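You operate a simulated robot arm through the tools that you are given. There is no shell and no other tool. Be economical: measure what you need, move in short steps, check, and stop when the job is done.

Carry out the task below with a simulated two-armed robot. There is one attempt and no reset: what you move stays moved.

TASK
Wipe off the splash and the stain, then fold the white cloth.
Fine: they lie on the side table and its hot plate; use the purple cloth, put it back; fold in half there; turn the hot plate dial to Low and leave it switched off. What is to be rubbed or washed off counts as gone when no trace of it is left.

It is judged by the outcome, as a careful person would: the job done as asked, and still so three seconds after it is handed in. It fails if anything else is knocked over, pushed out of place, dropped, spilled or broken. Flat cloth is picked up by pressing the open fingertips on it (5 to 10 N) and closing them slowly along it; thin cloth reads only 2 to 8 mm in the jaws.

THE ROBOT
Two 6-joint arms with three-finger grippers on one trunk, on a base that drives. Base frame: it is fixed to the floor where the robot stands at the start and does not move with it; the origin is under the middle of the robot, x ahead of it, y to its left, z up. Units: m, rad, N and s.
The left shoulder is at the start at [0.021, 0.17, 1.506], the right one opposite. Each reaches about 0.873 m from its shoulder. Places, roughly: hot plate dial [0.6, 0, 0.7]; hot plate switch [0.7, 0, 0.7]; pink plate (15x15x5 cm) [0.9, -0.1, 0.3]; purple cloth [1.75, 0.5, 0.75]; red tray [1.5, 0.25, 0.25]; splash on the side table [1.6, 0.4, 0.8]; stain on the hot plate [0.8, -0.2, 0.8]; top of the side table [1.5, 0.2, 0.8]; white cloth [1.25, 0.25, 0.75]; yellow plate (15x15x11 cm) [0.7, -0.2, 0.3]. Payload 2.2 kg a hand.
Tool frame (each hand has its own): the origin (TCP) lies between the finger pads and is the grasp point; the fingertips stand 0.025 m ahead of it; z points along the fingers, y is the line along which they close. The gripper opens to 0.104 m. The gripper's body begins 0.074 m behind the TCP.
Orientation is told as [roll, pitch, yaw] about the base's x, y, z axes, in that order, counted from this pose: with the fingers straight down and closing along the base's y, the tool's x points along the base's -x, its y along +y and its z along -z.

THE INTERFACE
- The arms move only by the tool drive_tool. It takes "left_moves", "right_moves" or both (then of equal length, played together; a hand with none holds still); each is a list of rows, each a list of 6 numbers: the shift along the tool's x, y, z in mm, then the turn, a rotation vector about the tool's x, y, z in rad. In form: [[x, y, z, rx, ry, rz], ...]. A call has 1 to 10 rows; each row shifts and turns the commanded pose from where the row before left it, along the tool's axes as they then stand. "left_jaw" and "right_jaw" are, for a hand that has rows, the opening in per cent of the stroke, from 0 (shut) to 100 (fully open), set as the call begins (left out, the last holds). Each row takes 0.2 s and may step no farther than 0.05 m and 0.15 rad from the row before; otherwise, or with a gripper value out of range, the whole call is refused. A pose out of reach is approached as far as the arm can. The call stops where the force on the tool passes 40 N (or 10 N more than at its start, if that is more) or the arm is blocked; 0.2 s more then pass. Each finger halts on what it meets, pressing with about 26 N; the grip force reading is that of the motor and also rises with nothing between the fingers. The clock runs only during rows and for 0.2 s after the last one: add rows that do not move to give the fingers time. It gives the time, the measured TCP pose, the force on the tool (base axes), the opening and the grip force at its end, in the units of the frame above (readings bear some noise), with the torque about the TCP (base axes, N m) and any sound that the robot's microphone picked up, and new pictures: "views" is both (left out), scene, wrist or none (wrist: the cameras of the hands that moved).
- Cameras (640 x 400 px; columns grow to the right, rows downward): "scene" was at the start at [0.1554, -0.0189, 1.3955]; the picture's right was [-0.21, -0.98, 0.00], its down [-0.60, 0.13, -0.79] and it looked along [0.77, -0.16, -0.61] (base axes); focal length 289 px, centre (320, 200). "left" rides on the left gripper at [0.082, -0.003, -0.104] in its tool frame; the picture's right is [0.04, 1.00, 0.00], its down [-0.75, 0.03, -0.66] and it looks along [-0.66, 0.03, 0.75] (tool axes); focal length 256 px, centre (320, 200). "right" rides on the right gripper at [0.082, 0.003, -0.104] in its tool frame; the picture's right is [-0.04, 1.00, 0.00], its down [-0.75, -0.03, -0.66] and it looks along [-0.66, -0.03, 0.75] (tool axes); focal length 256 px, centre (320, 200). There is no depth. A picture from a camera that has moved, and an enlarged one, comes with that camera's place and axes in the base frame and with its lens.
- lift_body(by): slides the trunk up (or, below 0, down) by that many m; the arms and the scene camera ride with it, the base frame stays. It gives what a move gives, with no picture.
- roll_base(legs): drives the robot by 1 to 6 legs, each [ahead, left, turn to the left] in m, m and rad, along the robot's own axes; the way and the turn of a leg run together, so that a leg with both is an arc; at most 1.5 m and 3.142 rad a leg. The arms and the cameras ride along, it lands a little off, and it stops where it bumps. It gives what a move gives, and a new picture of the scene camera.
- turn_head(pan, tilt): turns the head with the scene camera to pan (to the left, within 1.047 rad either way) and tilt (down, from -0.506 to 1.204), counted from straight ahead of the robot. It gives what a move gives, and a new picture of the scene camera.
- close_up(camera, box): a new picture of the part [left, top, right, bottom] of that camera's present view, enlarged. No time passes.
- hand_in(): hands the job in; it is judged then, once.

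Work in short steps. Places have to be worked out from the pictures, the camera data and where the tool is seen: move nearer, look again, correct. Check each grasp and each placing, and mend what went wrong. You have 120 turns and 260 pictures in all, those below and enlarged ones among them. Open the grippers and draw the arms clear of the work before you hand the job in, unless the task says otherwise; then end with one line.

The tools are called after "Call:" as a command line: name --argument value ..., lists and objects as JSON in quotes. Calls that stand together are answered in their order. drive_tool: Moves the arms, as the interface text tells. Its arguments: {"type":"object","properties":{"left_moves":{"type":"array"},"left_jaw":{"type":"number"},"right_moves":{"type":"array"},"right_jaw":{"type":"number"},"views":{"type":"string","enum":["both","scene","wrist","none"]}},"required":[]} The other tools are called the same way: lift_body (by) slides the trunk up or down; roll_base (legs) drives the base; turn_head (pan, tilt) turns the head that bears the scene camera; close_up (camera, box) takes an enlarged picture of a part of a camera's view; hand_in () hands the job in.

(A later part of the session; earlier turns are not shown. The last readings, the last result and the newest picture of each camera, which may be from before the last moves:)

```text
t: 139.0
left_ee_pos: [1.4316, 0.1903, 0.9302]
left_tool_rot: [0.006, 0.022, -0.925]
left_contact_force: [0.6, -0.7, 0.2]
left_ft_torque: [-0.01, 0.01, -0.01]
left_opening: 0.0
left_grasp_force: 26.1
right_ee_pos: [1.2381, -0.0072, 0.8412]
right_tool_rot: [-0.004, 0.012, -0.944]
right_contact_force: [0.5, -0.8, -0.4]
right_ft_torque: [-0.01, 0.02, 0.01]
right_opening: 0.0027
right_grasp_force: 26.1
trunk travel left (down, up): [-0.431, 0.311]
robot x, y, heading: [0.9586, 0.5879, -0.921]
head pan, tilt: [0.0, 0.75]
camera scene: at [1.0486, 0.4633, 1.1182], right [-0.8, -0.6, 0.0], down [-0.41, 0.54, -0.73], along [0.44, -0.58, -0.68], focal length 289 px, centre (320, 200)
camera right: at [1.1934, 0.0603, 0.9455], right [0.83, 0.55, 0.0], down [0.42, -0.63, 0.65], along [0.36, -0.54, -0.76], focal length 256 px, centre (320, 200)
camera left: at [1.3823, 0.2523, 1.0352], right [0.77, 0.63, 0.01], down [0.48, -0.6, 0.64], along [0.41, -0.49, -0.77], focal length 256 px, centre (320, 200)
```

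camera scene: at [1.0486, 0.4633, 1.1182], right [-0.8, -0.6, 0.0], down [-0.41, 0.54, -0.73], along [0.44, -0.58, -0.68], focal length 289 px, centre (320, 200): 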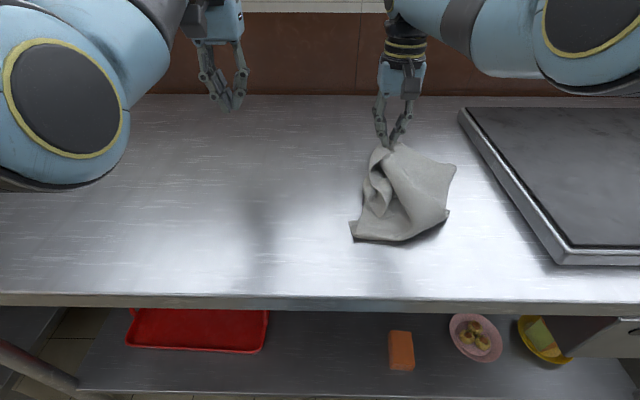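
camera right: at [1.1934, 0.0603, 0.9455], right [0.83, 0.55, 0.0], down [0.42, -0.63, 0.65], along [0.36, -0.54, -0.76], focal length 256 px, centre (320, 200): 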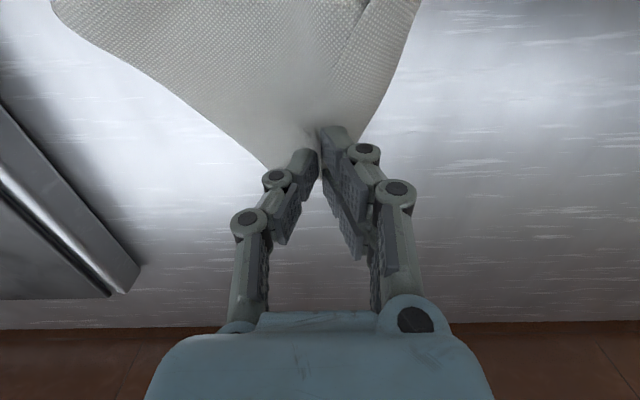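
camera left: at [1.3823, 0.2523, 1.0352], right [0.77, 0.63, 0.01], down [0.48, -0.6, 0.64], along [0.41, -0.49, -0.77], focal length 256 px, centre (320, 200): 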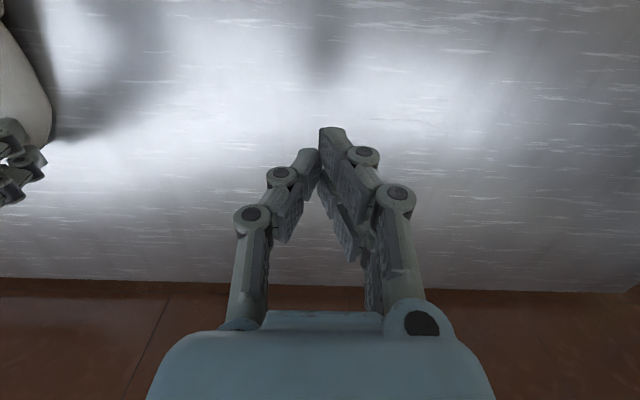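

The cloth opens like a fan; I zoom to identify the corners.

Call:
close_up --camera "scene" --box '[330, 120, 480, 260]'

```text
2.86 times, centred on (405, 190) of scene
camera zoom: at [1.0486, 0.4633, 1.1182], right [-0.8, -0.6, 0.0], down [-0.41, 0.54, -0.73], along [0.44, -0.58, -0.68], focal length 825 px, centre (77, 229)
```

zoom: 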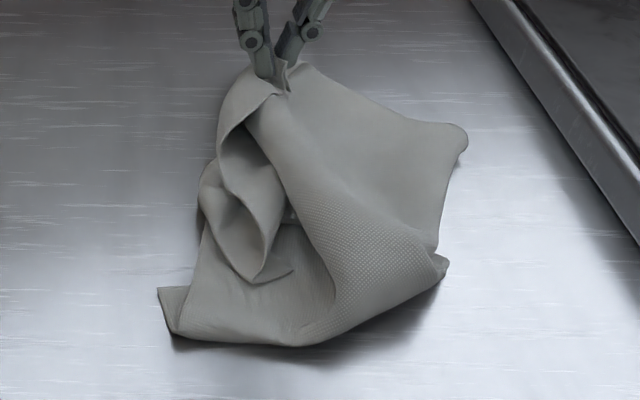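

I'll take the flat corner X at about (1.172, 0.200) with the left hand and stretch the cloth between both hands on the table. First I move above it.

Call:
drive_tool --left_moves '[[27, -33, 0, 0, 0, 0], [27, -33, 0, 0, 0, 0], [27, -33, 0, 0, 0, 0], [27, -33, 0, 0, 0, 0], [27, -34, 0, 0, 0, 0], [28, -34, 0, 0, 0, 0], [0, 0, 0, 0, 0, 0]]' --left_jaw 32 --views "both"

```text
t: 140.8
left_ee_pos: [1.3885, 0.1984, 0.903]
left_tool_rot: [0.077, 0.001, -0.859]
left_contact_force: [0.3, 0.3, 0.9]
left_ft_torque: [0.0, 0.02, 0.03]
left_opening: 0.0331
left_grasp_force: 0.1
left hand out of reach, approached as far as the arm can: row 1, 2, 3, 4, 5, 6
right_ee_pos: [1.2376, -0.0064, 0.8441]
right_tool_rot: [-0.004, 0.014, -0.944]
right_contact_force: [0.0, 0.0, 0.5]
right_ft_torque: [0.01, 0.03, 0.02]
right_opening: 0.0029
right_grasp_force: 26.5
trunk travel left (down, up): [-0.431, 0.311]
robot x, y, heading: [0.9576, 0.5843, -0.922]
head pan, tilt: [0.0, 0.75]
stopped in row 7 (left hand): the arm was blocked; the commanded pose is now the measured one
camera scene: at [1.0488, 0.4636, 1.1182], right [-0.8, -0.6, 0.0], down [-0.41, 0.54, -0.73], along [0.44, -0.58, -0.68], focal length 289 px, centre (320, 200)
camera left: at [1.3261, 0.2522, 1.0062], right [0.73, 0.68, 0.08], down [0.48, -0.58, 0.66], along [0.49, -0.44, -0.75], focal length 256 px, centre (320, 200)
```

scene: 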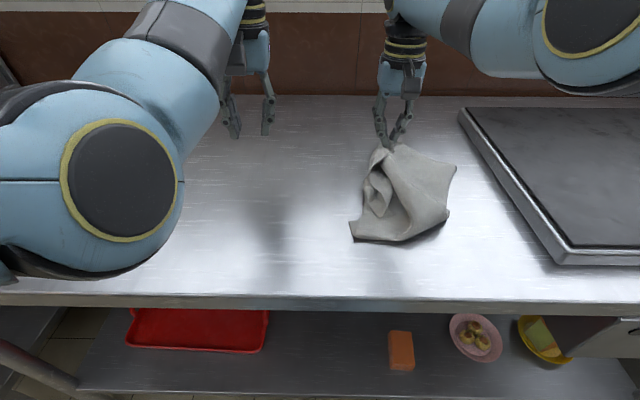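
left: 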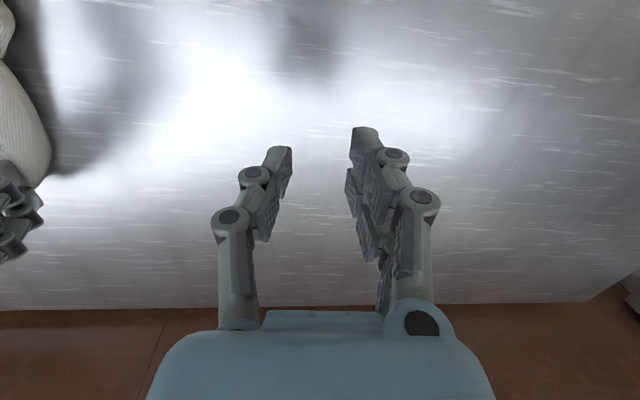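

Close-in poses are out of range, so I use another way: keep the right corner, move the left hand aside, hang the cloth, carry it left over the free table, then lay it down while moving right so it stretches out sideways.

Call:
drive_tool --left_moves '[[0, 40, -12, 0.02, 0, 0.02], [0, 40, -12, 0.02, 0, 0.02], [0, 40, -12, 0.02, 0, 0.02], [0, 40, -12, 0.017, 0, 0.003], [0, 20, -10, 0, 0, 0]]' --views "none"

Call:
lift_body --by 0.3

Call:
roll_base --legs '[[-0.03, 0.42, 0]]'

```text
t: 142.0
left_ee_pos: [1.5432, 0.271, 0.9313]
left_tool_rot: [-0.006, 0.008, -0.926]
left_contact_force: [0.5, 0.2, 0.0]
left_ft_torque: [0.04, 0.02, 0.0]
left_opening: 0.0332
left_grasp_force: 0.1
left hand out of reach, approached as far as the arm can: row 1, 2, 3, 4, 5
right_ee_pos: [1.2372, -0.0069, 0.8418]
right_tool_rot: [-0.004, 0.012, -0.946]
right_contact_force: [0.8, 0.3, -0.3]
right_ft_torque: [0.01, 0.01, -0.03]
right_opening: 0.0027
right_grasp_force: 26.1
trunk travel left (down, up): [-0.431, 0.311]
robot x, y, heading: [0.9534, 0.587, -0.922]
head pan, tilt: [0.0, 0.75]
```

```text
t: 145.0
left_ee_pos: [1.5454, 0.2703, 1.232]
left_tool_rot: [-0.005, 0.007, -0.925]
left_contact_force: [-0.2, -0.5, -0.6]
left_ft_torque: [-0.02, 0.03, 0.01]
left_opening: 0.0331
left_grasp_force: 0.0
right_ee_pos: [1.2368, -0.0068, 1.1454]
right_tool_rot: [-0.003, 0.009, -0.944]
right_contact_force: [0.4, -0.7, -0.5]
right_ft_torque: [0.02, 0.01, -0.01]
right_opening: 0.0028
right_grasp_force: 24.9
trunk travel left (down, up): [-0.731, 0.011]
robot x, y, heading: [0.9522, 0.5877, -0.927]
head pan, tilt: [0.0, 0.75]
```

```text
t: 147.5
left_ee_pos: [1.8589, 0.5543, 1.2314]
left_tool_rot: [-0.005, 0.007, -0.91]
left_contact_force: [0.6, 0.9, -1.0]
left_ft_torque: [0.01, 0.02, -0.01]
left_opening: 0.0331
left_grasp_force: 0.0
right_ee_pos: [1.5564, 0.2716, 1.1447]
right_tool_rot: [-0.004, 0.006, -0.932]
right_contact_force: [-0.6, -0.5, -0.7]
right_ft_torque: [0.01, -0.03, 0.03]
right_opening: 0.0028
right_grasp_force: 25.8
trunk travel left (down, up): [-0.731, 0.011]
robot x, y, heading: [1.2663, 0.8627, -0.913]
head pan, tilt: [0.0, 0.75]
camera scene: at [1.3589, 0.743, 1.4211], right [-0.79, -0.61, 0.0], down [-0.42, 0.54, -0.73], along [0.45, -0.58, -0.68], focal length 289 px, centre (320, 200)
```

scene: 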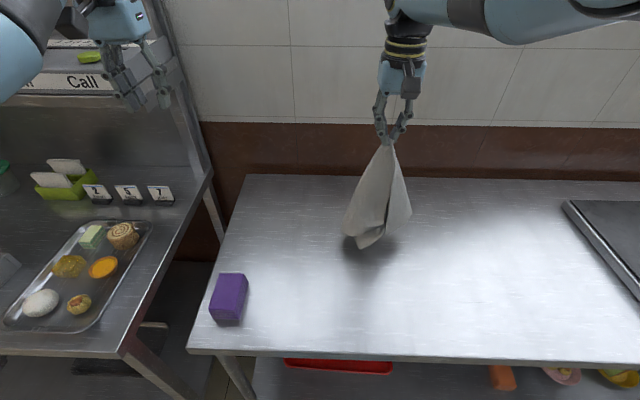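

It hangs freely over the clear area. I now lay it: lowering in steps while rolling right.

Call:
lift_body --by -0.08

Call:
roll_base --legs '[[0, -0.11, -0.01]]'

Call:
lift_body --by -0.1

Call:
roll_base --legs '[[0, -0.11, 0]]'

Call:
lift_body --by -0.09

Call:
roll_base --legs '[[0, -0.1, 0]]'

```text
t: 148.7
left_ee_pos: [1.8586, 0.5554, 1.151]
left_tool_rot: [-0.004, 0.006, -0.91]
left_contact_force: [0.7, 0.6, -1.0]
left_ft_torque: [0.01, -0.02, 0.04]
left_opening: 0.0331
left_grasp_force: 0.1
right_ee_pos: [1.5561, 0.2731, 1.0649]
right_tool_rot: [-0.004, 0.006, -0.929]
right_contact_force: [0.3, 0.3, 0.3]
right_ft_torque: [-0.05, -0.02, -0.02]
right_opening: 0.0027
right_grasp_force: 26.0
trunk travel left (down, up): [-0.651, 0.091]
robot x, y, heading: [1.2642, 0.8669, -0.914]
head pan, tilt: [0.0, 0.75]
```

```text
t: 149.9
left_ee_pos: [1.7671, 0.4798, 1.1511]
left_tool_rot: [-0.003, 0.008, -0.922]
left_contact_force: [-0.6, -0.2, -0.9]
left_ft_torque: [-0.04, 0.01, 0.0]
left_opening: 0.0336
left_grasp_force: 0.0
right_ee_pos: [1.4605, 0.2009, 1.0646]
right_tool_rot: [-0.004, 0.008, -0.942]
right_contact_force: [0.0, -0.1, -0.2]
right_ft_torque: [0.0, -0.02, -0.01]
right_opening: 0.0025
right_grasp_force: 26.1
trunk travel left (down, up): [-0.651, 0.091]
robot x, y, heading: [1.1734, 0.7994, -0.922]
head pan, tilt: [0.0, 0.75]
camera scene: at [1.2689, 0.6736, 1.3409], right [-0.8, -0.6, 0.0], down [-0.41, 0.54, -0.73], along [0.44, -0.58, -0.68], focal length 289 px, centre (320, 200)
```

scene: 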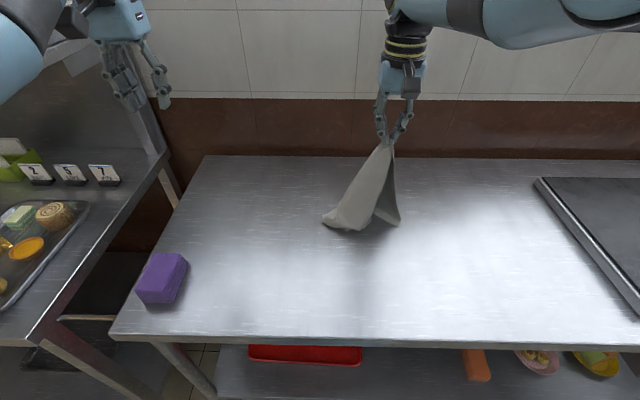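

```text
t: 151.2
left_ee_pos: [1.7673, 0.4797, 1.0523]
left_tool_rot: [-0.005, 0.005, -0.923]
left_contact_force: [0.3, 0.9, 0.1]
left_ft_torque: [0.0, 0.03, -0.02]
left_opening: 0.0332
left_grasp_force: 0.3
right_ee_pos: [1.4593, 0.2012, 0.9654]
right_tool_rot: [-0.003, 0.004, -0.942]
right_contact_force: [-0.5, 0.9, -0.4]
right_ft_torque: [0.01, -0.03, 0.0]
right_opening: 0.0031
right_grasp_force: 25.8
trunk travel left (down, up): [-0.551, 0.191]
robot x, y, heading: [1.1775, 0.7952, -0.92]
head pan, tilt: [0.0, 0.75]
```

```text
t: 152.4
left_ee_pos: [1.682, 0.4147, 1.0511]
left_tool_rot: [-0.003, 0.006, -0.923]
left_contact_force: [-0.7, -0.2, -0.8]
left_ft_torque: [0.01, -0.07, -0.03]
left_opening: 0.0333
left_grasp_force: 0.1
right_ee_pos: [1.3746, 0.1368, 0.9657]
right_tool_rot: [-0.002, 0.006, -0.942]
right_contact_force: [0.5, 0.7, 0.3]
right_ft_torque: [0.03, -0.05, -0.01]
right_opening: 0.0026
right_grasp_force: 26.2
trunk travel left (down, up): [-0.551, 0.191]
robot x, y, heading: [1.0923, 0.7346, -0.92]
head pan, tilt: [0.0, 0.75]
camera scene: at [1.1836, 0.608, 1.2404], right [-0.8, -0.6, 0.0], down [-0.41, 0.54, -0.73], along [0.44, -0.58, -0.68], focal length 289 px, centre (320, 200)
```

scene: 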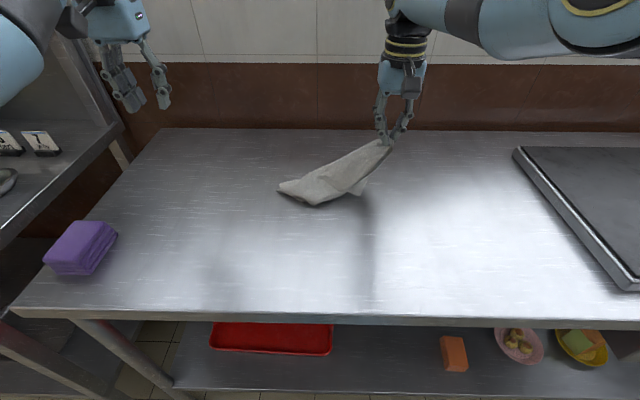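

```text
t: 153.7
left_ee_pos: [1.6806, 0.4152, 0.9624]
left_tool_rot: [-0.005, 0.005, -0.925]
left_contact_force: [0.3, -0.3, -0.1]
left_ft_torque: [0.0, 0.02, -0.02]
left_opening: 0.0331
left_grasp_force: 0.1
right_ee_pos: [1.3752, 0.1362, 0.8762]
right_tool_rot: [-0.002, 0.004, -0.944]
right_contact_force: [-0.4, -0.2, -0.3]
right_ft_torque: [-0.01, -0.04, -0.01]
right_opening: 0.0027
right_grasp_force: 25.5
trunk travel left (down, up): [-0.461, 0.281]
robot x, y, heading: [1.0941, 0.734, -0.924]
head pan, tilt: [0.0, 0.75]
```

```text
t: 154.8
left_ee_pos: [1.6025, 0.3549, 0.9619]
left_tool_rot: [-0.002, 0.006, -0.923]
left_contact_force: [-0.3, -0.8, 0.6]
left_ft_torque: [0.03, -0.03, 0.0]
left_opening: 0.0333
left_grasp_force: 0.1
right_ee_pos: [1.2953, 0.0765, 0.8745]
right_tool_rot: [-0.001, 0.008, -0.943]
right_contact_force: [-0.3, 0.3, 0.0]
right_ft_torque: [0.04, -0.02, -0.01]
right_opening: 0.0027
right_grasp_force: 26.0
trunk travel left (down, up): [-0.461, 0.281]
robot x, y, heading: [1.0099, 0.6731, -0.92]
head pan, tilt: [0.0, 0.75]
camera scene: at [1.1052, 0.5464, 1.149], right [-0.8, -0.6, 0.0], down [-0.41, 0.54, -0.73], along [0.44, -0.58, -0.68], focal length 289 px, centre (320, 200)
```

scene: 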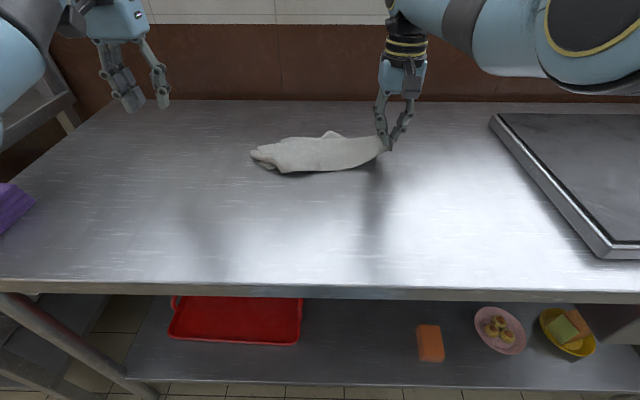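

The cloth now lies sideways, stretched to the left of the right hand. I zoom in to read its folds.

Call:
close_up --camera "scene" --box '[230, 100, 420, 210]'

Call:
close_up --camera "left" --box '[0, 0, 400, 260]'

Call:
close_up --camera "right" --box '[240, 0, 640, 260]'

```text
3.37 times, centred on (325, 155) of scene
camera zoom: at [1.1052, 0.5464, 1.149], right [-0.8, -0.6, 0.0], down [-0.41, 0.54, -0.73], along [0.44, -0.58, -0.68], focal length 973 px, centre (303, 352)
```

zoom: 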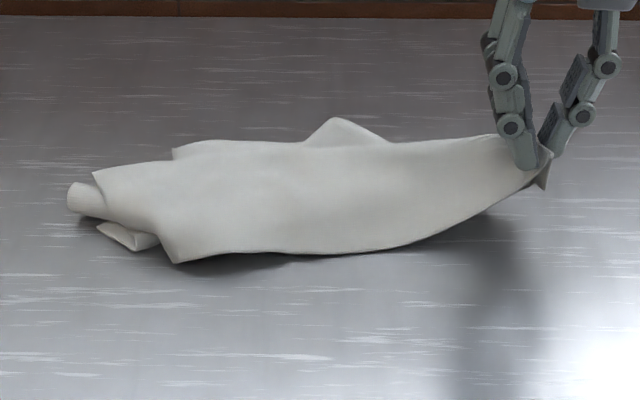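

```text
1.54 times, centred on (200, 130) of left
camera zoom: at [1.551, 0.4176, 1.0658], right [0.77, 0.63, 0.0], down [0.48, -0.58, 0.65], along [0.41, -0.5, -0.76], focal length 394 px, centre (505, 308)
```

zoom: 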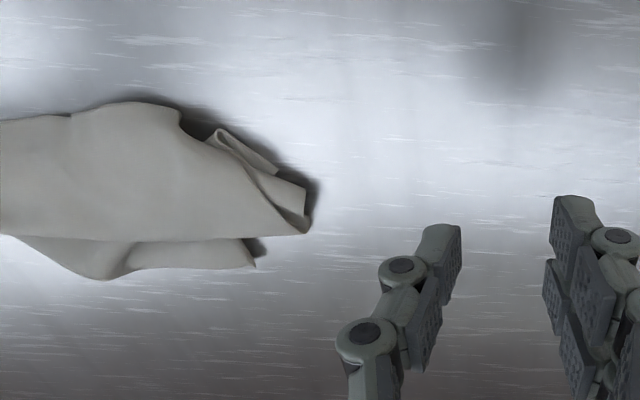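

```text
1.54 times, centred on (440, 130) of right
camera zoom: at [1.2507, 0.1437, 0.9785], right [0.83, 0.56, 0.0], down [0.42, -0.63, 0.65], along [0.36, -0.54, -0.76], focal length 394 px, centre (135, 308)
```

zoom: 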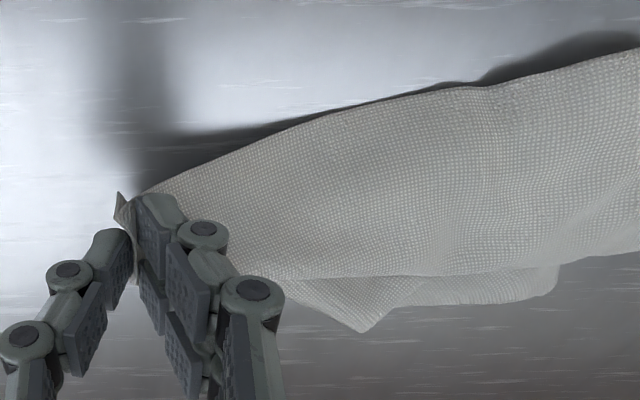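

It is a lengthwise-bunched strip: right hand holds one end, the opposite end is near (1.525, 0.216). I turn the left gripper 90° so its jaws can enclose that end, then stretch.

Call:
drive_tool --left_moves '[[0, 0, 0, 0, 0, 0.15], [0, 0, 0, 0, 0, 0.15], [0, 0, 0, 0, 0, 0.15], [0, 0, 0, 0, 0, 0.15], [0, 0, 0, 0, 0, 0.15], [0, 0, 0, 0, 0, 0.15], [0, 0, 0, 0, 0, 0.15], [0, 0, 0, 0, 0, 0.15], [0, 0, 0, 0, 0, 0.15], [0, 0, 0, 0, 0, 0.15]]' --left_jaw 95 --views "both"

```text
t: 157.0
left_ee_pos: [1.6034, 0.3565, 0.9611]
left_tool_rot: [-0.008, -0.005, -2.425]
left_contact_force: [0.4, 0.7, 1.4]
left_ft_torque: [0.01, 0.01, 0.01]
left_opening: 0.099
left_grasp_force: 0.1
right_ee_pos: [1.2971, 0.0766, 0.8746]
right_tool_rot: [-0.003, 0.005, -0.945]
right_contact_force: [0.7, 0.5, -0.2]
right_ft_torque: [-0.02, -0.01, 0.02]
right_opening: 0.0031
right_grasp_force: 25.8
trunk travel left (down, up): [-0.461, 0.281]
robot x, y, heading: [1.0125, 0.6708, -0.923]
head pan, tilt: [0.0, 0.75]
camera scene: at [1.1062, 0.5471, 1.149], right [-0.8, -0.6, 0.0], down [-0.41, 0.54, -0.73], along [0.44, -0.58, -0.68], focal length 289 px, centre (320, 200)
camera left: at [1.663, 0.4114, 1.0647], right [0.69, -0.73, -0.01], down [-0.54, -0.52, 0.66], along [-0.48, -0.45, -0.75], focal length 256 px, centre (320, 200)
```

scene: 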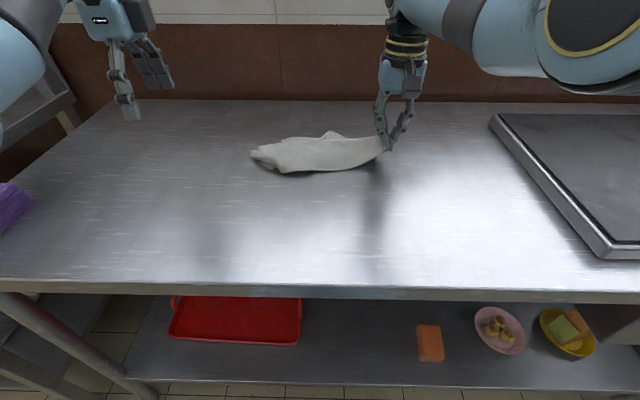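
left: 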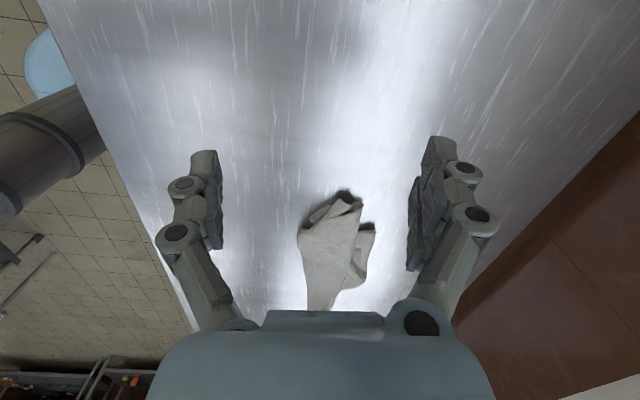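

The end is visible between the jaws. I move 158 mm along toward it and 33 mm deep, and go part-way down.

Call:
drive_tool --left_moves '[[-40, 8, 0, 0, 0, 0], [-40, 8, 0, 0, 0, 0], [-40, 8, 0, 0, 0, 0], [-38, 9, 0, 0, 0, 0], [0, 0, 35, 0, 0, 0], [0, 0, 35, 0, 0, 0], [0, 0, 0, 0, 0, 0]]' --views "wrist"

```text
t: 158.6
left_ee_pos: [1.5058, 0.227, 0.8918]
left_tool_rot: [-0.008, -0.006, -2.423]
left_contact_force: [-0.1, 0.9, 0.0]
left_ft_torque: [-0.01, -0.01, 0.01]
left_opening: 0.0989
left_grasp_force: 0.1
right_ee_pos: [1.2962, 0.0773, 0.8751]
right_tool_rot: [-0.003, 0.005, -0.942]
right_contact_force: [0.8, 0.5, 0.3]
right_ft_torque: [0.04, 0.0, 0.0]
right_opening: 0.0028
right_grasp_force: 25.7
trunk travel left (down, up): [-0.461, 0.281]
robot x, y, heading: [1.0077, 0.674, -0.923]
head pan, tilt: [0.0, 0.75]
camera left: at [1.5659, 0.2827, 0.9948], right [0.69, -0.73, -0.01], down [-0.54, -0.52, 0.66], along [-0.48, -0.45, -0.75], focal length 256 px, centre (320, 200)
```

left: 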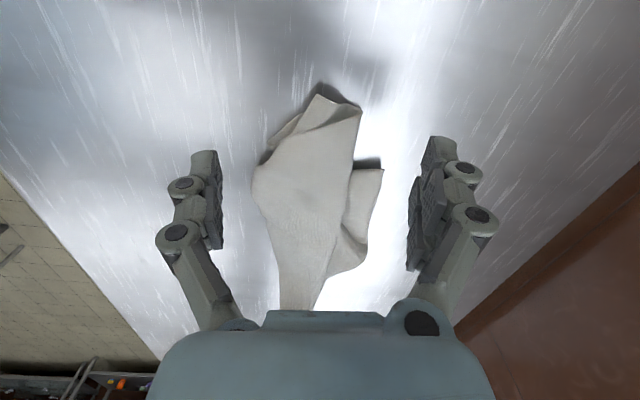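

I target just the tip: 10 mm left, 12 mm deep, then down 60 mm and close on it.

Call:
drive_tool --left_moves '[[10, 12, 0, 0, 0, 0], [0, 0, 30, 0, 0, 0], [0, 0, 30, 0, 0, 0], [0, 0, 2, 0, 0, 0]]' --left_jaw 80 --views "none"

Call:
drive_tool --left_moves '[[0, 0, 0, 0, 0, 0], [0, 0, 0, 0, 0, 0], [0, 0, 0, 0, 0, 0], [0, 0, 0, 0, 0, 0], [0, 0, 0, 0, 0, 0]]' --left_jaw 0 --views "wrist"

```text
t: 159.6
left_ee_pos: [1.5135, 0.2446, 0.8352]
left_tool_rot: [-0.005, -0.004, -2.421]
left_contact_force: [0.2, 0.2, -0.1]
left_ft_torque: [-0.01, -0.02, -0.01]
left_opening: 0.0833
left_grasp_force: 0.0
left hand out of reach, approached as far as the arm can: row 1, 2, 3
right_ee_pos: [1.2955, 0.077, 0.8752]
right_tool_rot: [-0.003, 0.007, -0.943]
right_contact_force: [-0.3, 0.1, 0.3]
right_ft_torque: [0.01, 0.01, 0.0]
right_opening: 0.0031
right_grasp_force: 25.7
trunk travel left (down, up): [-0.461, 0.281]
robot x, y, heading: [1.0123, 0.6679, -0.919]
head pan, tilt: [0.0, 0.75]
```

```text
t: 160.8
left_ee_pos: [1.5137, 0.2437, 0.8359]
left_tool_rot: [-0.009, -0.005, -2.421]
left_contact_force: [-0.6, 0.1, -0.7]
left_ft_torque: [-0.02, 0.0, -0.01]
left_opening: 0.0027
left_grasp_force: 25.6
right_ee_pos: [1.2955, 0.0775, 0.8748]
right_tool_rot: [-0.004, 0.006, -0.942]
right_contact_force: [0.4, -0.1, -0.9]
right_ft_torque: [0.04, 0.0, -0.03]
right_opening: 0.0028
right_grasp_force: 25.6
trunk travel left (down, up): [-0.461, 0.281]
robot x, y, heading: [1.0116, 0.6732, -0.922]
head pan, tilt: [0.0, 0.75]
camera left: at [1.573, 0.3004, 0.9395], right [0.69, -0.73, -0.01], down [-0.54, -0.52, 0.66], along [-0.48, -0.45, -0.75], focal length 256 px, centre (320, 200)
```

left: 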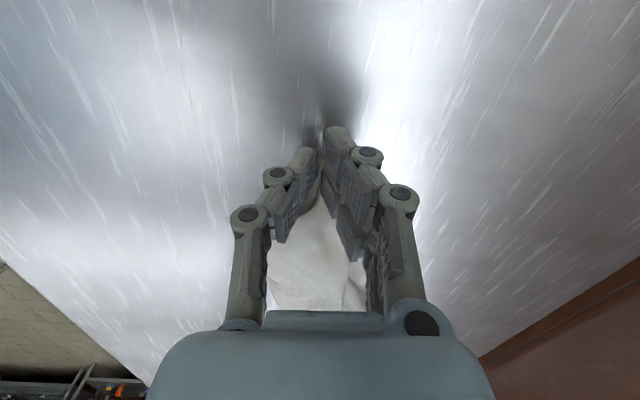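

The left holds 2.7 mm of cloth. I lift both by the trunk and look at how it hangs.

Call:
lift_body --by 0.25

Call:
drive_tool --left_moves '[[20, 0, 0, 0, 0, 0], [20, 0, 0, 0, 0, 0], [0, 0, 0, 0, 0, 0]]' --views "scene"

Call:
close_up --camera "scene" --box '[180, 50, 440, 230]'

```text
t: 163.4
left_ee_pos: [1.5149, 0.2406, 1.1049]
left_tool_rot: [0.022, -0.007, -2.423]
left_contact_force: [0.7, 0.8, 0.2]
left_ft_torque: [0.03, 0.0, 0.0]
left_opening: 0.0028
left_grasp_force: 25.9
right_ee_pos: [1.2964, 0.0767, 1.1264]
right_tool_rot: [-0.005, 0.006, -0.942]
right_contact_force: [-0.2, -0.3, 0.2]
right_ft_torque: [0.01, -0.03, -0.02]
right_opening: 0.0028
right_grasp_force: 26.4
trunk travel left (down, up): [-0.711, 0.031]
robot x, y, heading: [1.0095, 0.6705, -0.917]
head pan, tilt: [0.0, 0.75]
```

```text
t: 164.2
left_ee_pos: [1.5445, 0.2661, 1.1035]
left_tool_rot: [0.02, -0.007, -2.422]
left_contact_force: [-1.3, -0.3, 0.4]
left_ft_torque: [0.0, 0.01, 0.02]
left_opening: 0.0026
left_grasp_force: 25.9
right_ee_pos: [1.2961, 0.0765, 1.1253]
right_tool_rot: [-0.004, 0.006, -0.942]
right_contact_force: [0.6, 0.3, -0.8]
right_ft_torque: [0.01, -0.05, 0.06]
right_opening: 0.003
right_grasp_force: 26.0
trunk travel left (down, up): [-0.711, 0.031]
robot x, y, heading: [1.0129, 0.6721, -0.919]
head pan, tilt: [0.0, 0.75]
camera scene: at [1.1043, 0.5486, 1.401], right [-0.8, -0.6, 0.0], down [-0.41, 0.54, -0.73], along [0.44, -0.58, -0.68], focal length 289 px, centre (320, 200)
```

scene: 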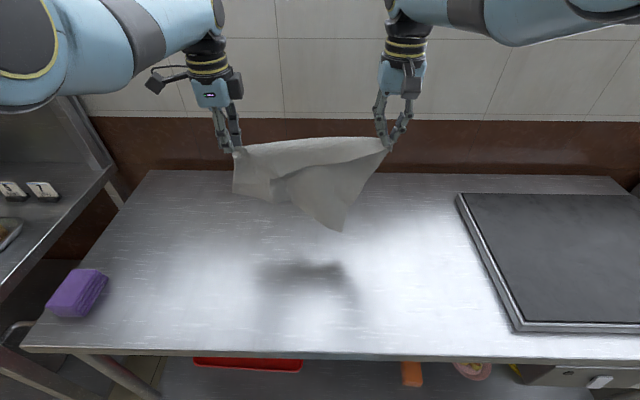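

```text
2.22 times, centred on (310, 140) of scene
camera zoom: at [1.1043, 0.5486, 1.401], right [-0.8, -0.6, 0.0], down [-0.41, 0.54, -0.73], along [0.44, -0.58, -0.68], focal length 642 px, centre (342, 333)
```

zoom: 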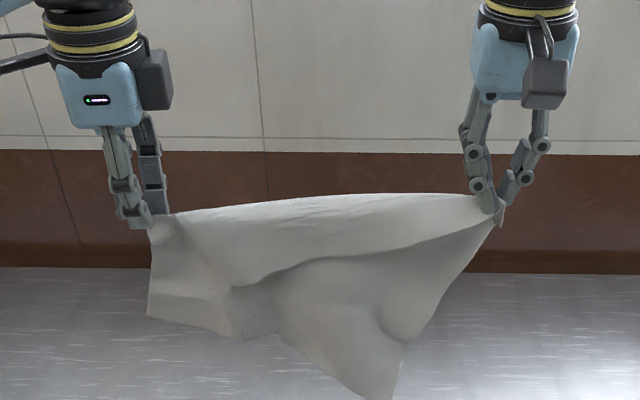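

The hands hold one corner and a point on the adjacent side; the body hangs down and a corner flap hangs in front. Lowering it with the body going deep and the flap to the near side should lay it flat. I do that in steps.

Call:
lift_body --by -0.1

Call:
roll_base --legs '[[-0.05, 0, 0]]'

Call:
lift_body --by -0.06

Call:
roll_base --legs '[[-0.06, 0, 0]]'

Call:
lift_body --by -0.05

Call:
roll_base --legs '[[-0.04, 0, 0]]'

```text
t: 165.5
left_ee_pos: [1.5446, 0.2665, 1.0037]
left_tool_rot: [0.023, -0.006, -2.425]
left_contact_force: [-0.9, -0.5, -0.5]
left_ft_torque: [-0.05, -0.03, 0.0]
left_opening: 0.0028
left_grasp_force: 27.0
right_ee_pos: [1.296, 0.0769, 1.0259]
right_tool_rot: [-0.004, 0.004, -0.943]
right_contact_force: [0.3, 0.7, 0.7]
right_ft_torque: [0.0, 0.01, 0.0]
right_opening: 0.0029
right_grasp_force: 26.3
trunk travel left (down, up): [-0.611, 0.131]
robot x, y, heading: [1.0082, 0.6683, -0.923]
head pan, tilt: [0.0, 0.75]
```

```text
t: 166.4
left_ee_pos: [1.513, 0.3091, 1.0056]
left_tool_rot: [0.021, -0.008, -2.423]
left_contact_force: [-1.7, -0.7, -0.1]
left_ft_torque: [-0.07, -0.02, 0.01]
left_opening: 0.0026
left_grasp_force: 26.0
right_ee_pos: [1.2651, 0.1184, 1.0263]
right_tool_rot: [-0.004, 0.005, -0.941]
right_contact_force: [0.3, 1.6, 0.2]
right_ft_torque: [-0.01, -0.08, 0.04]
right_opening: 0.003
right_grasp_force: 25.6
trunk travel left (down, up): [-0.611, 0.131]
robot x, y, heading: [0.9818, 0.714, -0.923]
head pan, tilt: [0.0, 0.75]
camera scene: at [1.0725, 0.5914, 1.3011], right [-0.8, -0.6, 0.0], down [-0.41, 0.54, -0.73], along [0.44, -0.58, -0.68], focal length 289 px, centre (320, 200)
```

scene: 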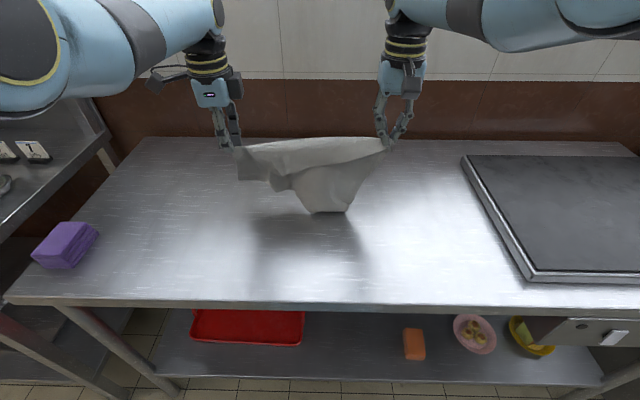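

```text
t: 167.4
left_ee_pos: [1.5124, 0.3081, 0.9438]
left_tool_rot: [0.023, -0.007, -2.423]
left_contact_force: [-0.2, -0.5, -0.4]
left_ft_torque: [0.0, 0.03, -0.01]
left_opening: 0.0025
left_grasp_force: 26.1
right_ee_pos: [1.2645, 0.1186, 0.9662]
right_tool_rot: [-0.002, 0.005, -0.942]
right_contact_force: [1.2, 0.7, 0.5]
right_ft_torque: [0.05, -0.03, 0.0]
right_opening: 0.003
right_grasp_force: 26.2
trunk travel left (down, up): [-0.551, 0.191]
robot x, y, heading: [0.9786, 0.7139, -0.926]
head pan, tilt: [0.0, 0.75]
```

```text
t: 168.4
left_ee_pos: [1.4768, 0.3567, 0.9458]
left_tool_rot: [0.026, -0.009, -2.423]
left_contact_force: [-1.6, -0.3, 1.2]
left_ft_torque: [-0.03, 0.02, 0.0]
left_opening: 0.0028
left_grasp_force: 26.3
right_ee_pos: [1.2273, 0.1659, 0.9662]
right_tool_rot: [-0.003, 0.003, -0.942]
right_contact_force: [0.4, 0.2, -0.4]
right_ft_torque: [0.0, -0.07, 0.03]
right_opening: 0.0026
right_grasp_force: 26.4
trunk travel left (down, up): [-0.551, 0.191]
robot x, y, heading: [0.943, 0.7615, -0.916]
head pan, tilt: [0.0, 0.75]
camera scene: at [1.0363, 0.6389, 1.2407], right [-0.8, -0.6, 0.0], down [-0.41, 0.54, -0.73], along [0.44, -0.58, -0.68], focal length 289 px, centre (320, 200)
```

scene: 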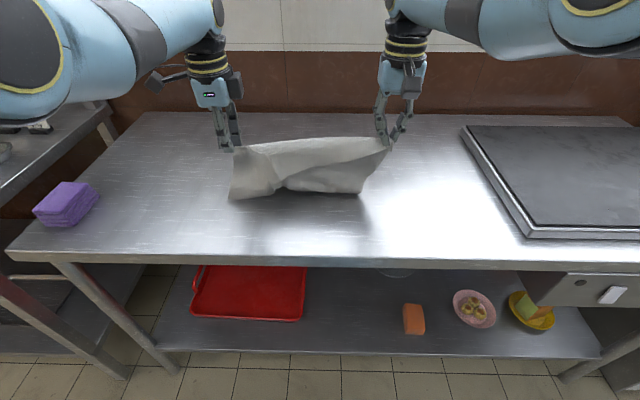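

```text
t: 169.3
left_ee_pos: [1.4774, 0.3553, 0.8962]
left_tool_rot: [0.022, -0.008, -2.421]
left_contact_force: [-1.1, -0.5, 0.3]
left_ft_torque: [0.01, -0.01, 0.0]
left_opening: 0.0025
left_grasp_force: 25.6
right_ee_pos: [1.2276, 0.1655, 0.9149]
right_tool_rot: [-0.004, 0.005, -0.943]
right_contact_force: [1.4, 1.0, 0.1]
right_ft_torque: [0.03, -0.04, -0.02]
right_opening: 0.0028
right_grasp_force: 25.8
trunk travel left (down, up): [-0.501, 0.241]
robot x, y, heading: [0.9434, 0.7593, -0.923]
head pan, tilt: [0.0, 0.75]
```

```text
t: 170.2
left_ee_pos: [1.4513, 0.3888, 0.8965]
left_tool_rot: [0.023, -0.005, -2.423]
left_contact_force: [-0.7, 0.0, 0.9]
left_ft_torque: [-0.08, 0.01, 0.04]
left_opening: 0.0026
left_grasp_force: 26.3
right_ee_pos: [1.2037, 0.1982, 0.9163]
right_tool_rot: [-0.002, 0.003, -0.942]
right_contact_force: [0.5, 0.7, 0.3]
right_ft_torque: [-0.03, -0.08, 0.0]
right_opening: 0.0029
right_grasp_force: 26.1
trunk travel left (down, up): [-0.501, 0.241]
robot x, y, heading: [0.9194, 0.7918, -0.929]
head pan, tilt: [0.0, 0.75]
camera scene: at [1.0124, 0.6704, 1.1901], right [-0.8, -0.6, 0.0], down [-0.41, 0.54, -0.73], along [0.44, -0.58, -0.68], focal length 289 px, centre (320, 200)
```

scene: 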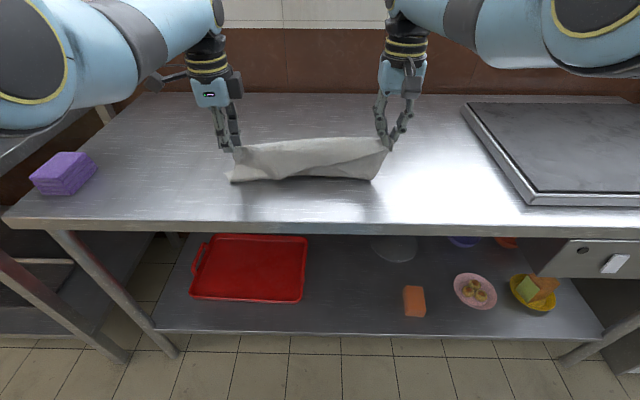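

Before the last part I look from the wrists at the deep side.

Call:
drive_tool --left_moves '[[0, 0, 0, 0, 0, 0]]' --right_moves '[[0, 0, 0, 0, 0, 0]]' --views "wrist"

Call:
close_up --camera "scene" --box '[210, 110, 420, 210]'

```text
t: 170.6
left_ee_pos: [1.4534, 0.3883, 0.8939]
left_tool_rot: [0.022, -0.008, -2.422]
left_contact_force: [-0.7, 0.0, -0.1]
left_ft_torque: [-0.04, 0.02, -0.01]
left_opening: 0.0026
left_grasp_force: 25.8
right_ee_pos: [1.2034, 0.1984, 0.9161]
right_tool_rot: [-0.005, 0.007, -0.942]
right_contact_force: [0.2, 1.2, 0.6]
right_ft_torque: [0.04, -0.03, -0.04]
right_opening: 0.0029
right_grasp_force: 25.8
trunk travel left (down, up): [-0.501, 0.241]
robot x, y, heading: [0.9192, 0.7962, -0.922]
head pan, tilt: [0.0, 0.75]
camera right: at [1.1594, 0.2651, 1.0185], right [0.83, 0.55, 0.0], down [0.42, -0.63, 0.65], along [0.36, -0.54, -0.76], focal length 256 px, centre (320, 200)
camera left: at [1.511, 0.4461, 0.997], right [0.69, -0.73, 0.02], down [-0.55, -0.51, 0.66], along [-0.47, -0.47, -0.75], focal length 256 px, centre (320, 200)
```

right: 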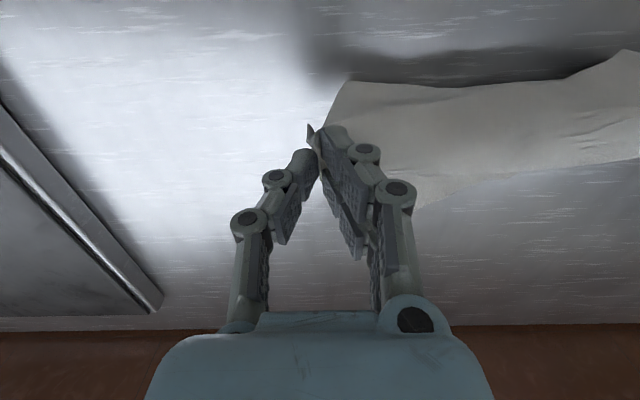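
left: 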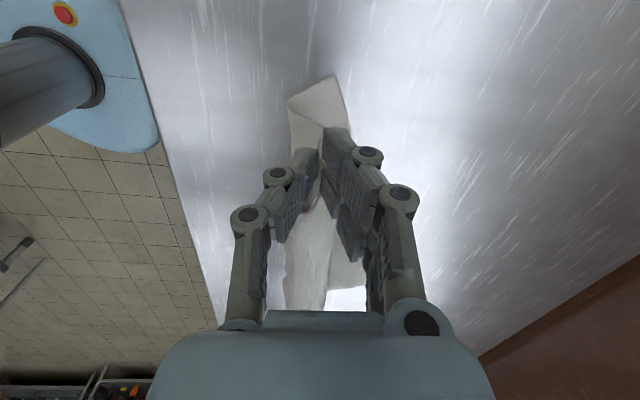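

```text
3.05 times, centred on (315, 160) of scene
camera zoom: at [1.0138, 0.6686, 1.1897], right [-0.8, -0.6, 0.0], down [-0.41, 0.54, -0.73], along [0.44, -0.58, -0.68], focal length 880 px, centre (335, 322)
```

zoom: 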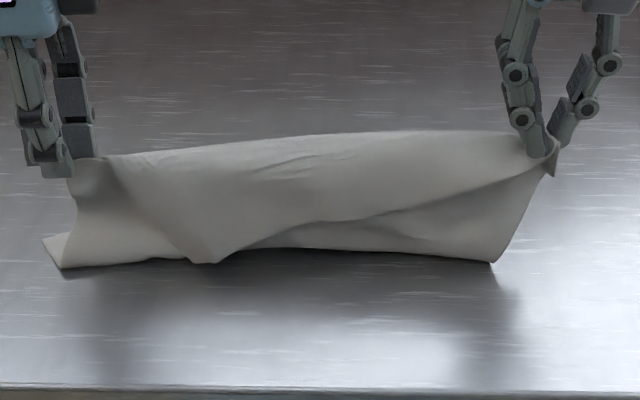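

The body curls under toward the deep side. I keep pulling toward me while sinking, to draw it flat.

Call:
roll_base --legs '[[-0.06, 0, 0]]'

Call:
lift_body --by -0.045

Call:
roll_base --legs '[[-0.04, 0, 0]]'

Call:
drive_tool --left_moves '[[0, 0, 8, 0, 0, 0], [0, 0, 8, 0, 0, 0]]' --right_moves '[[0, 0, 18, 0, 0, 0], [0, 0, 18, 0, 0, 0]]' --views "both"

```text
t: 171.6
left_ee_pos: [1.4143, 0.4353, 0.8954]
left_tool_rot: [0.026, -0.005, -2.423]
left_contact_force: [-0.7, -0.4, 1.3]
left_ft_torque: [-0.04, -0.01, 0.0]
left_opening: 0.0027
left_grasp_force: 26.2
right_ee_pos: [1.1672, 0.2462, 0.9167]
right_tool_rot: [-0.003, 0.003, -0.942]
right_contact_force: [0.1, 1.4, 0.3]
right_ft_torque: [0.0, -0.09, 0.04]
right_opening: 0.0028
right_grasp_force: 25.9
trunk travel left (down, up): [-0.501, 0.241]
robot x, y, heading: [0.8843, 0.8393, -0.928]
head pan, tilt: [0.0, 0.75]
camera scene: at [0.9764, 0.7178, 1.1901], right [-0.8, -0.6, 0.0], down [-0.41, 0.54, -0.73], along [0.44, -0.58, -0.68], focal length 289 px, centre (320, 200)
```

scene: 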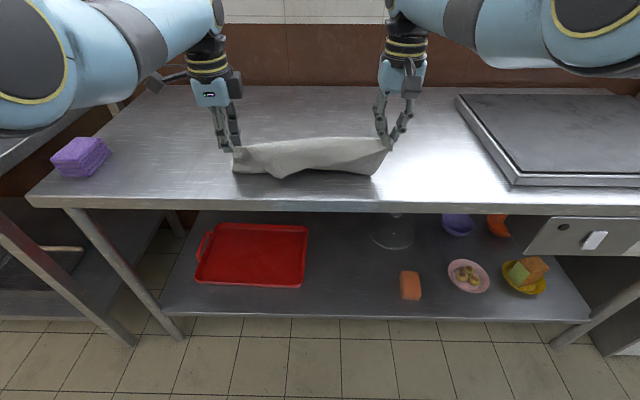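

```text
t: 172.5
left_ee_pos: [1.417, 0.4351, 0.8497]
left_tool_rot: [0.022, -0.006, -2.425]
left_contact_force: [0.1, 0.4, 0.0]
left_ft_torque: [-0.01, 0.02, 0.01]
left_opening: 0.0027
left_grasp_force: 25.8
right_ee_pos: [1.1688, 0.2449, 0.8706]
right_tool_rot: [-0.004, 0.005, -0.943]
right_contact_force: [0.6, 0.4, 0.9]
right_ft_torque: [0.01, -0.05, -0.02]
right_opening: 0.0029
right_grasp_force: 25.9
trunk travel left (down, up): [-0.456, 0.286]
robot x, y, heading: [0.8813, 0.84, -0.921]
head pan, tilt: [0.0, 0.75]
```

```text
t: 173.3
left_ee_pos: [1.3906, 0.469, 0.8506]
left_tool_rot: [0.024, -0.007, -2.426]
left_contact_force: [-1.3, -0.1, -0.6]
left_ft_torque: [-0.04, -0.02, 0.01]
left_opening: 0.0027
left_grasp_force: 26.3
right_ee_pos: [1.1428, 0.2771, 0.8714]
right_tool_rot: [-0.004, 0.003, -0.946]
right_contact_force: [0.2, 1.4, -0.1]
right_ft_torque: [0.0, -0.1, -0.01]
right_opening: 0.0028
right_grasp_force: 26.3
trunk travel left (down, up): [-0.456, 0.286]
robot x, y, heading: [0.8548, 0.8741, -0.923]
head pan, tilt: [0.0, 0.75]
camera scene: at [0.9524, 0.7493, 1.1442], right [-0.8, -0.6, 0.0], down [-0.41, 0.54, -0.73], along [0.44, -0.58, -0.68], focal length 289 px, centre (320, 200)
```

scene: 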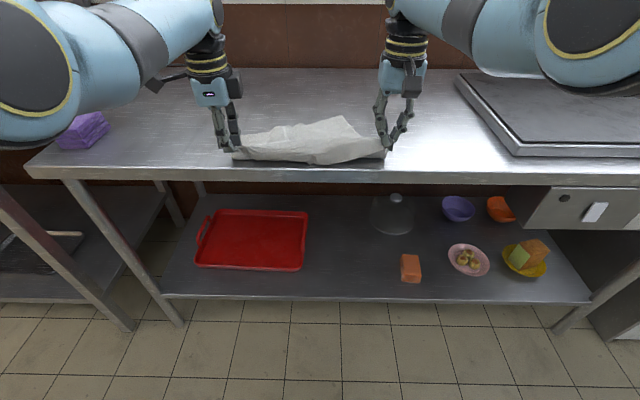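

```text
t: 173.9
left_ee_pos: [1.3911, 0.4654, 0.8343]
left_tool_rot: [0.024, -0.006, -2.423]
left_contact_force: [-0.3, 0.0, 0.4]
left_ft_torque: [0.01, 0.0, -0.02]
left_opening: 0.0029
left_grasp_force: 26.0
right_ee_pos: [1.1417, 0.2785, 0.8346]
right_tool_rot: [-0.003, 0.006, -0.945]
right_contact_force: [0.3, -0.3, 1.6]
right_ft_torque: [-0.01, -0.01, -0.03]
right_opening: 0.003
right_grasp_force: 26.3
trunk travel left (down, up): [-0.456, 0.286]
robot x, y, heading: [0.8603, 0.8693, -0.922]
head pan, tilt: [0.0, 0.75]
camera scene: at [0.9537, 0.7476, 1.1439], right [-0.8, -0.6, 0.0], down [-0.41, 0.54, -0.73], along [0.44, -0.58, -0.68], focal length 289 px, centre (320, 200)
camera right: at [1.0972, 0.3464, 0.9384], right [0.83, 0.55, 0.0], down [0.42, -0.63, 0.65], along [0.36, -0.54, -0.76], focal length 256 px, centre (320, 200)
camera left: at [1.4505, 0.5246, 0.9366], right [0.69, -0.73, 0.02], down [-0.55, -0.5, 0.66], along [-0.47, -0.47, -0.75], focal length 256 px, centre (320, 200)
```

scene: 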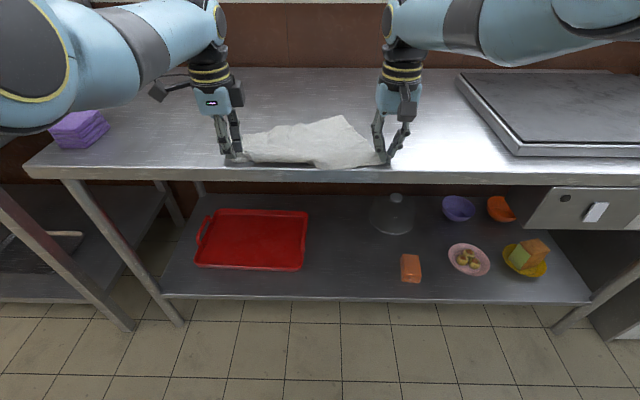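
right: 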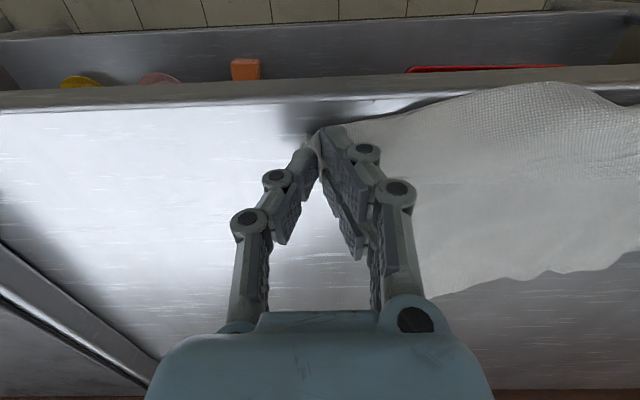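
left: 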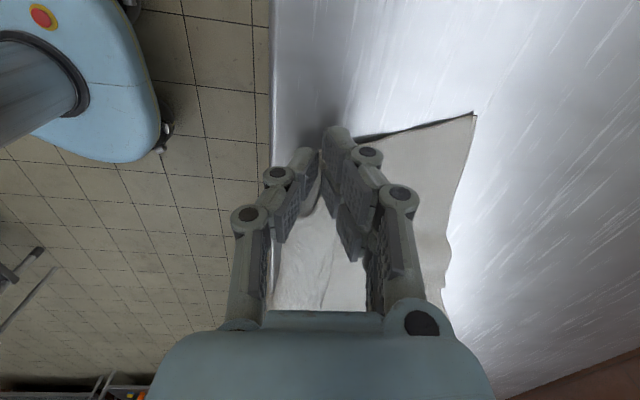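

The body now lies flat on the deep side with the flap at the near side. I release both hands, rise and look at the whole cloth.

Call:
drive_tool --left_moves '[[0, 0, 0, 0, 0, 0], [0, 0, -5, 0, 0, 0], [0, 0, -40, 0, 0, 0]]' --right_moves '[[0, 0, 0, 0, 0, 0], [0, 0, -5, 0, 0, 0], [0, 0, -40, 0, 0, 0]]' --left_jaw 30 --right_jaw 30 --views "none"

Call:
lift_body --by 0.15

Call:
turn_head --pan 0.0 --tilt 0.85

Call:
close_up --camera "scene" --box '[190, 60, 450, 220]'

```text
t: 174.7
left_ee_pos: [1.3899, 0.4685, 0.8801]
left_tool_rot: [0.02, -0.007, -2.424]
left_contact_force: [-0.7, 0.4, -0.1]
left_ft_torque: [-0.04, -0.04, -0.01]
left_opening: 0.0312
left_grasp_force: 0.1
right_ee_pos: [1.1422, 0.279, 0.8803]
right_tool_rot: [-0.002, 0.007, -0.944]
right_contact_force: [-0.8, -0.2, -0.5]
right_ft_torque: [-0.03, 0.0, 0.0]
right_opening: 0.031
right_grasp_force: 0.1
trunk travel left (down, up): [-0.456, 0.286]
robot x, y, heading: [0.86, 0.8743, -0.919]
head pan, tilt: [0.0, 0.75]
```

```text
t: 176.5
left_ee_pos: [1.3916, 0.4675, 1.0281]
left_tool_rot: [0.022, -0.008, -2.425]
left_contact_force: [-0.4, -0.7, -0.1]
left_ft_torque: [0.02, -0.02, 0.01]
left_opening: 0.0312
left_grasp_force: 0.0
right_ee_pos: [1.1447, 0.2776, 1.0285]
right_tool_rot: [-0.005, 0.007, -0.945]
right_contact_force: [-0.3, 0.8, 0.5]
right_ft_torque: [0.01, -0.03, 0.0]
right_opening: 0.0311
right_grasp_force: 0.0
trunk travel left (down, up): [-0.606, 0.136]
robot x, y, heading: [0.8562, 0.8727, -0.923]
head pan, tilt: [0.0, 0.75]
```

```text
t: 177.2
left_ee_pos: [1.3919, 0.4678, 1.0272]
left_tool_rot: [0.021, -0.006, -2.426]
left_contact_force: [0.0, 0.8, 0.2]
left_ft_torque: [0.01, 0.01, 0.03]
left_opening: 0.0312
left_grasp_force: 0.1
right_ee_pos: [1.1439, 0.2771, 1.0285]
right_tool_rot: [-0.003, 0.007, -0.946]
right_contact_force: [-0.2, -0.5, 0.4]
right_ft_torque: [0.02, 0.04, -0.05]
right_opening: 0.0311
right_grasp_force: 0.0
trunk travel left (down, up): [-0.606, 0.136]
robot x, y, heading: [0.863, 0.875, -0.921]
head pan, tilt: [0.0, 0.85]
camera scene: at [0.9495, 0.7531, 1.2878], right [-0.8, -0.6, 0.0], down [-0.45, 0.6, -0.66], along [0.4, -0.53, -0.75], focal length 289 px, centre (320, 200)
```

scene: 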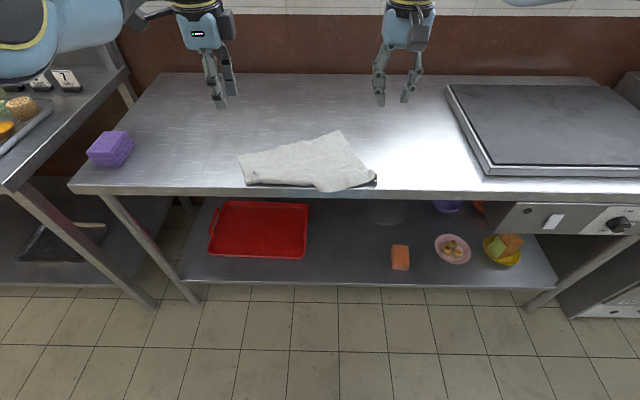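

```text
2.46 times, centred on (320, 140) of scene
camera zoom: at [0.9495, 0.7531, 1.2878], right [-0.8, -0.6, 0.0], down [-0.45, 0.6, -0.66], along [0.4, -0.53, -0.75], focal length 711 px, centre (320, 348)
```

zoom: 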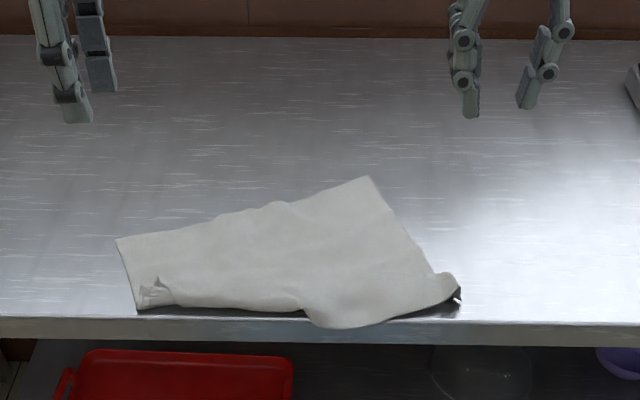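

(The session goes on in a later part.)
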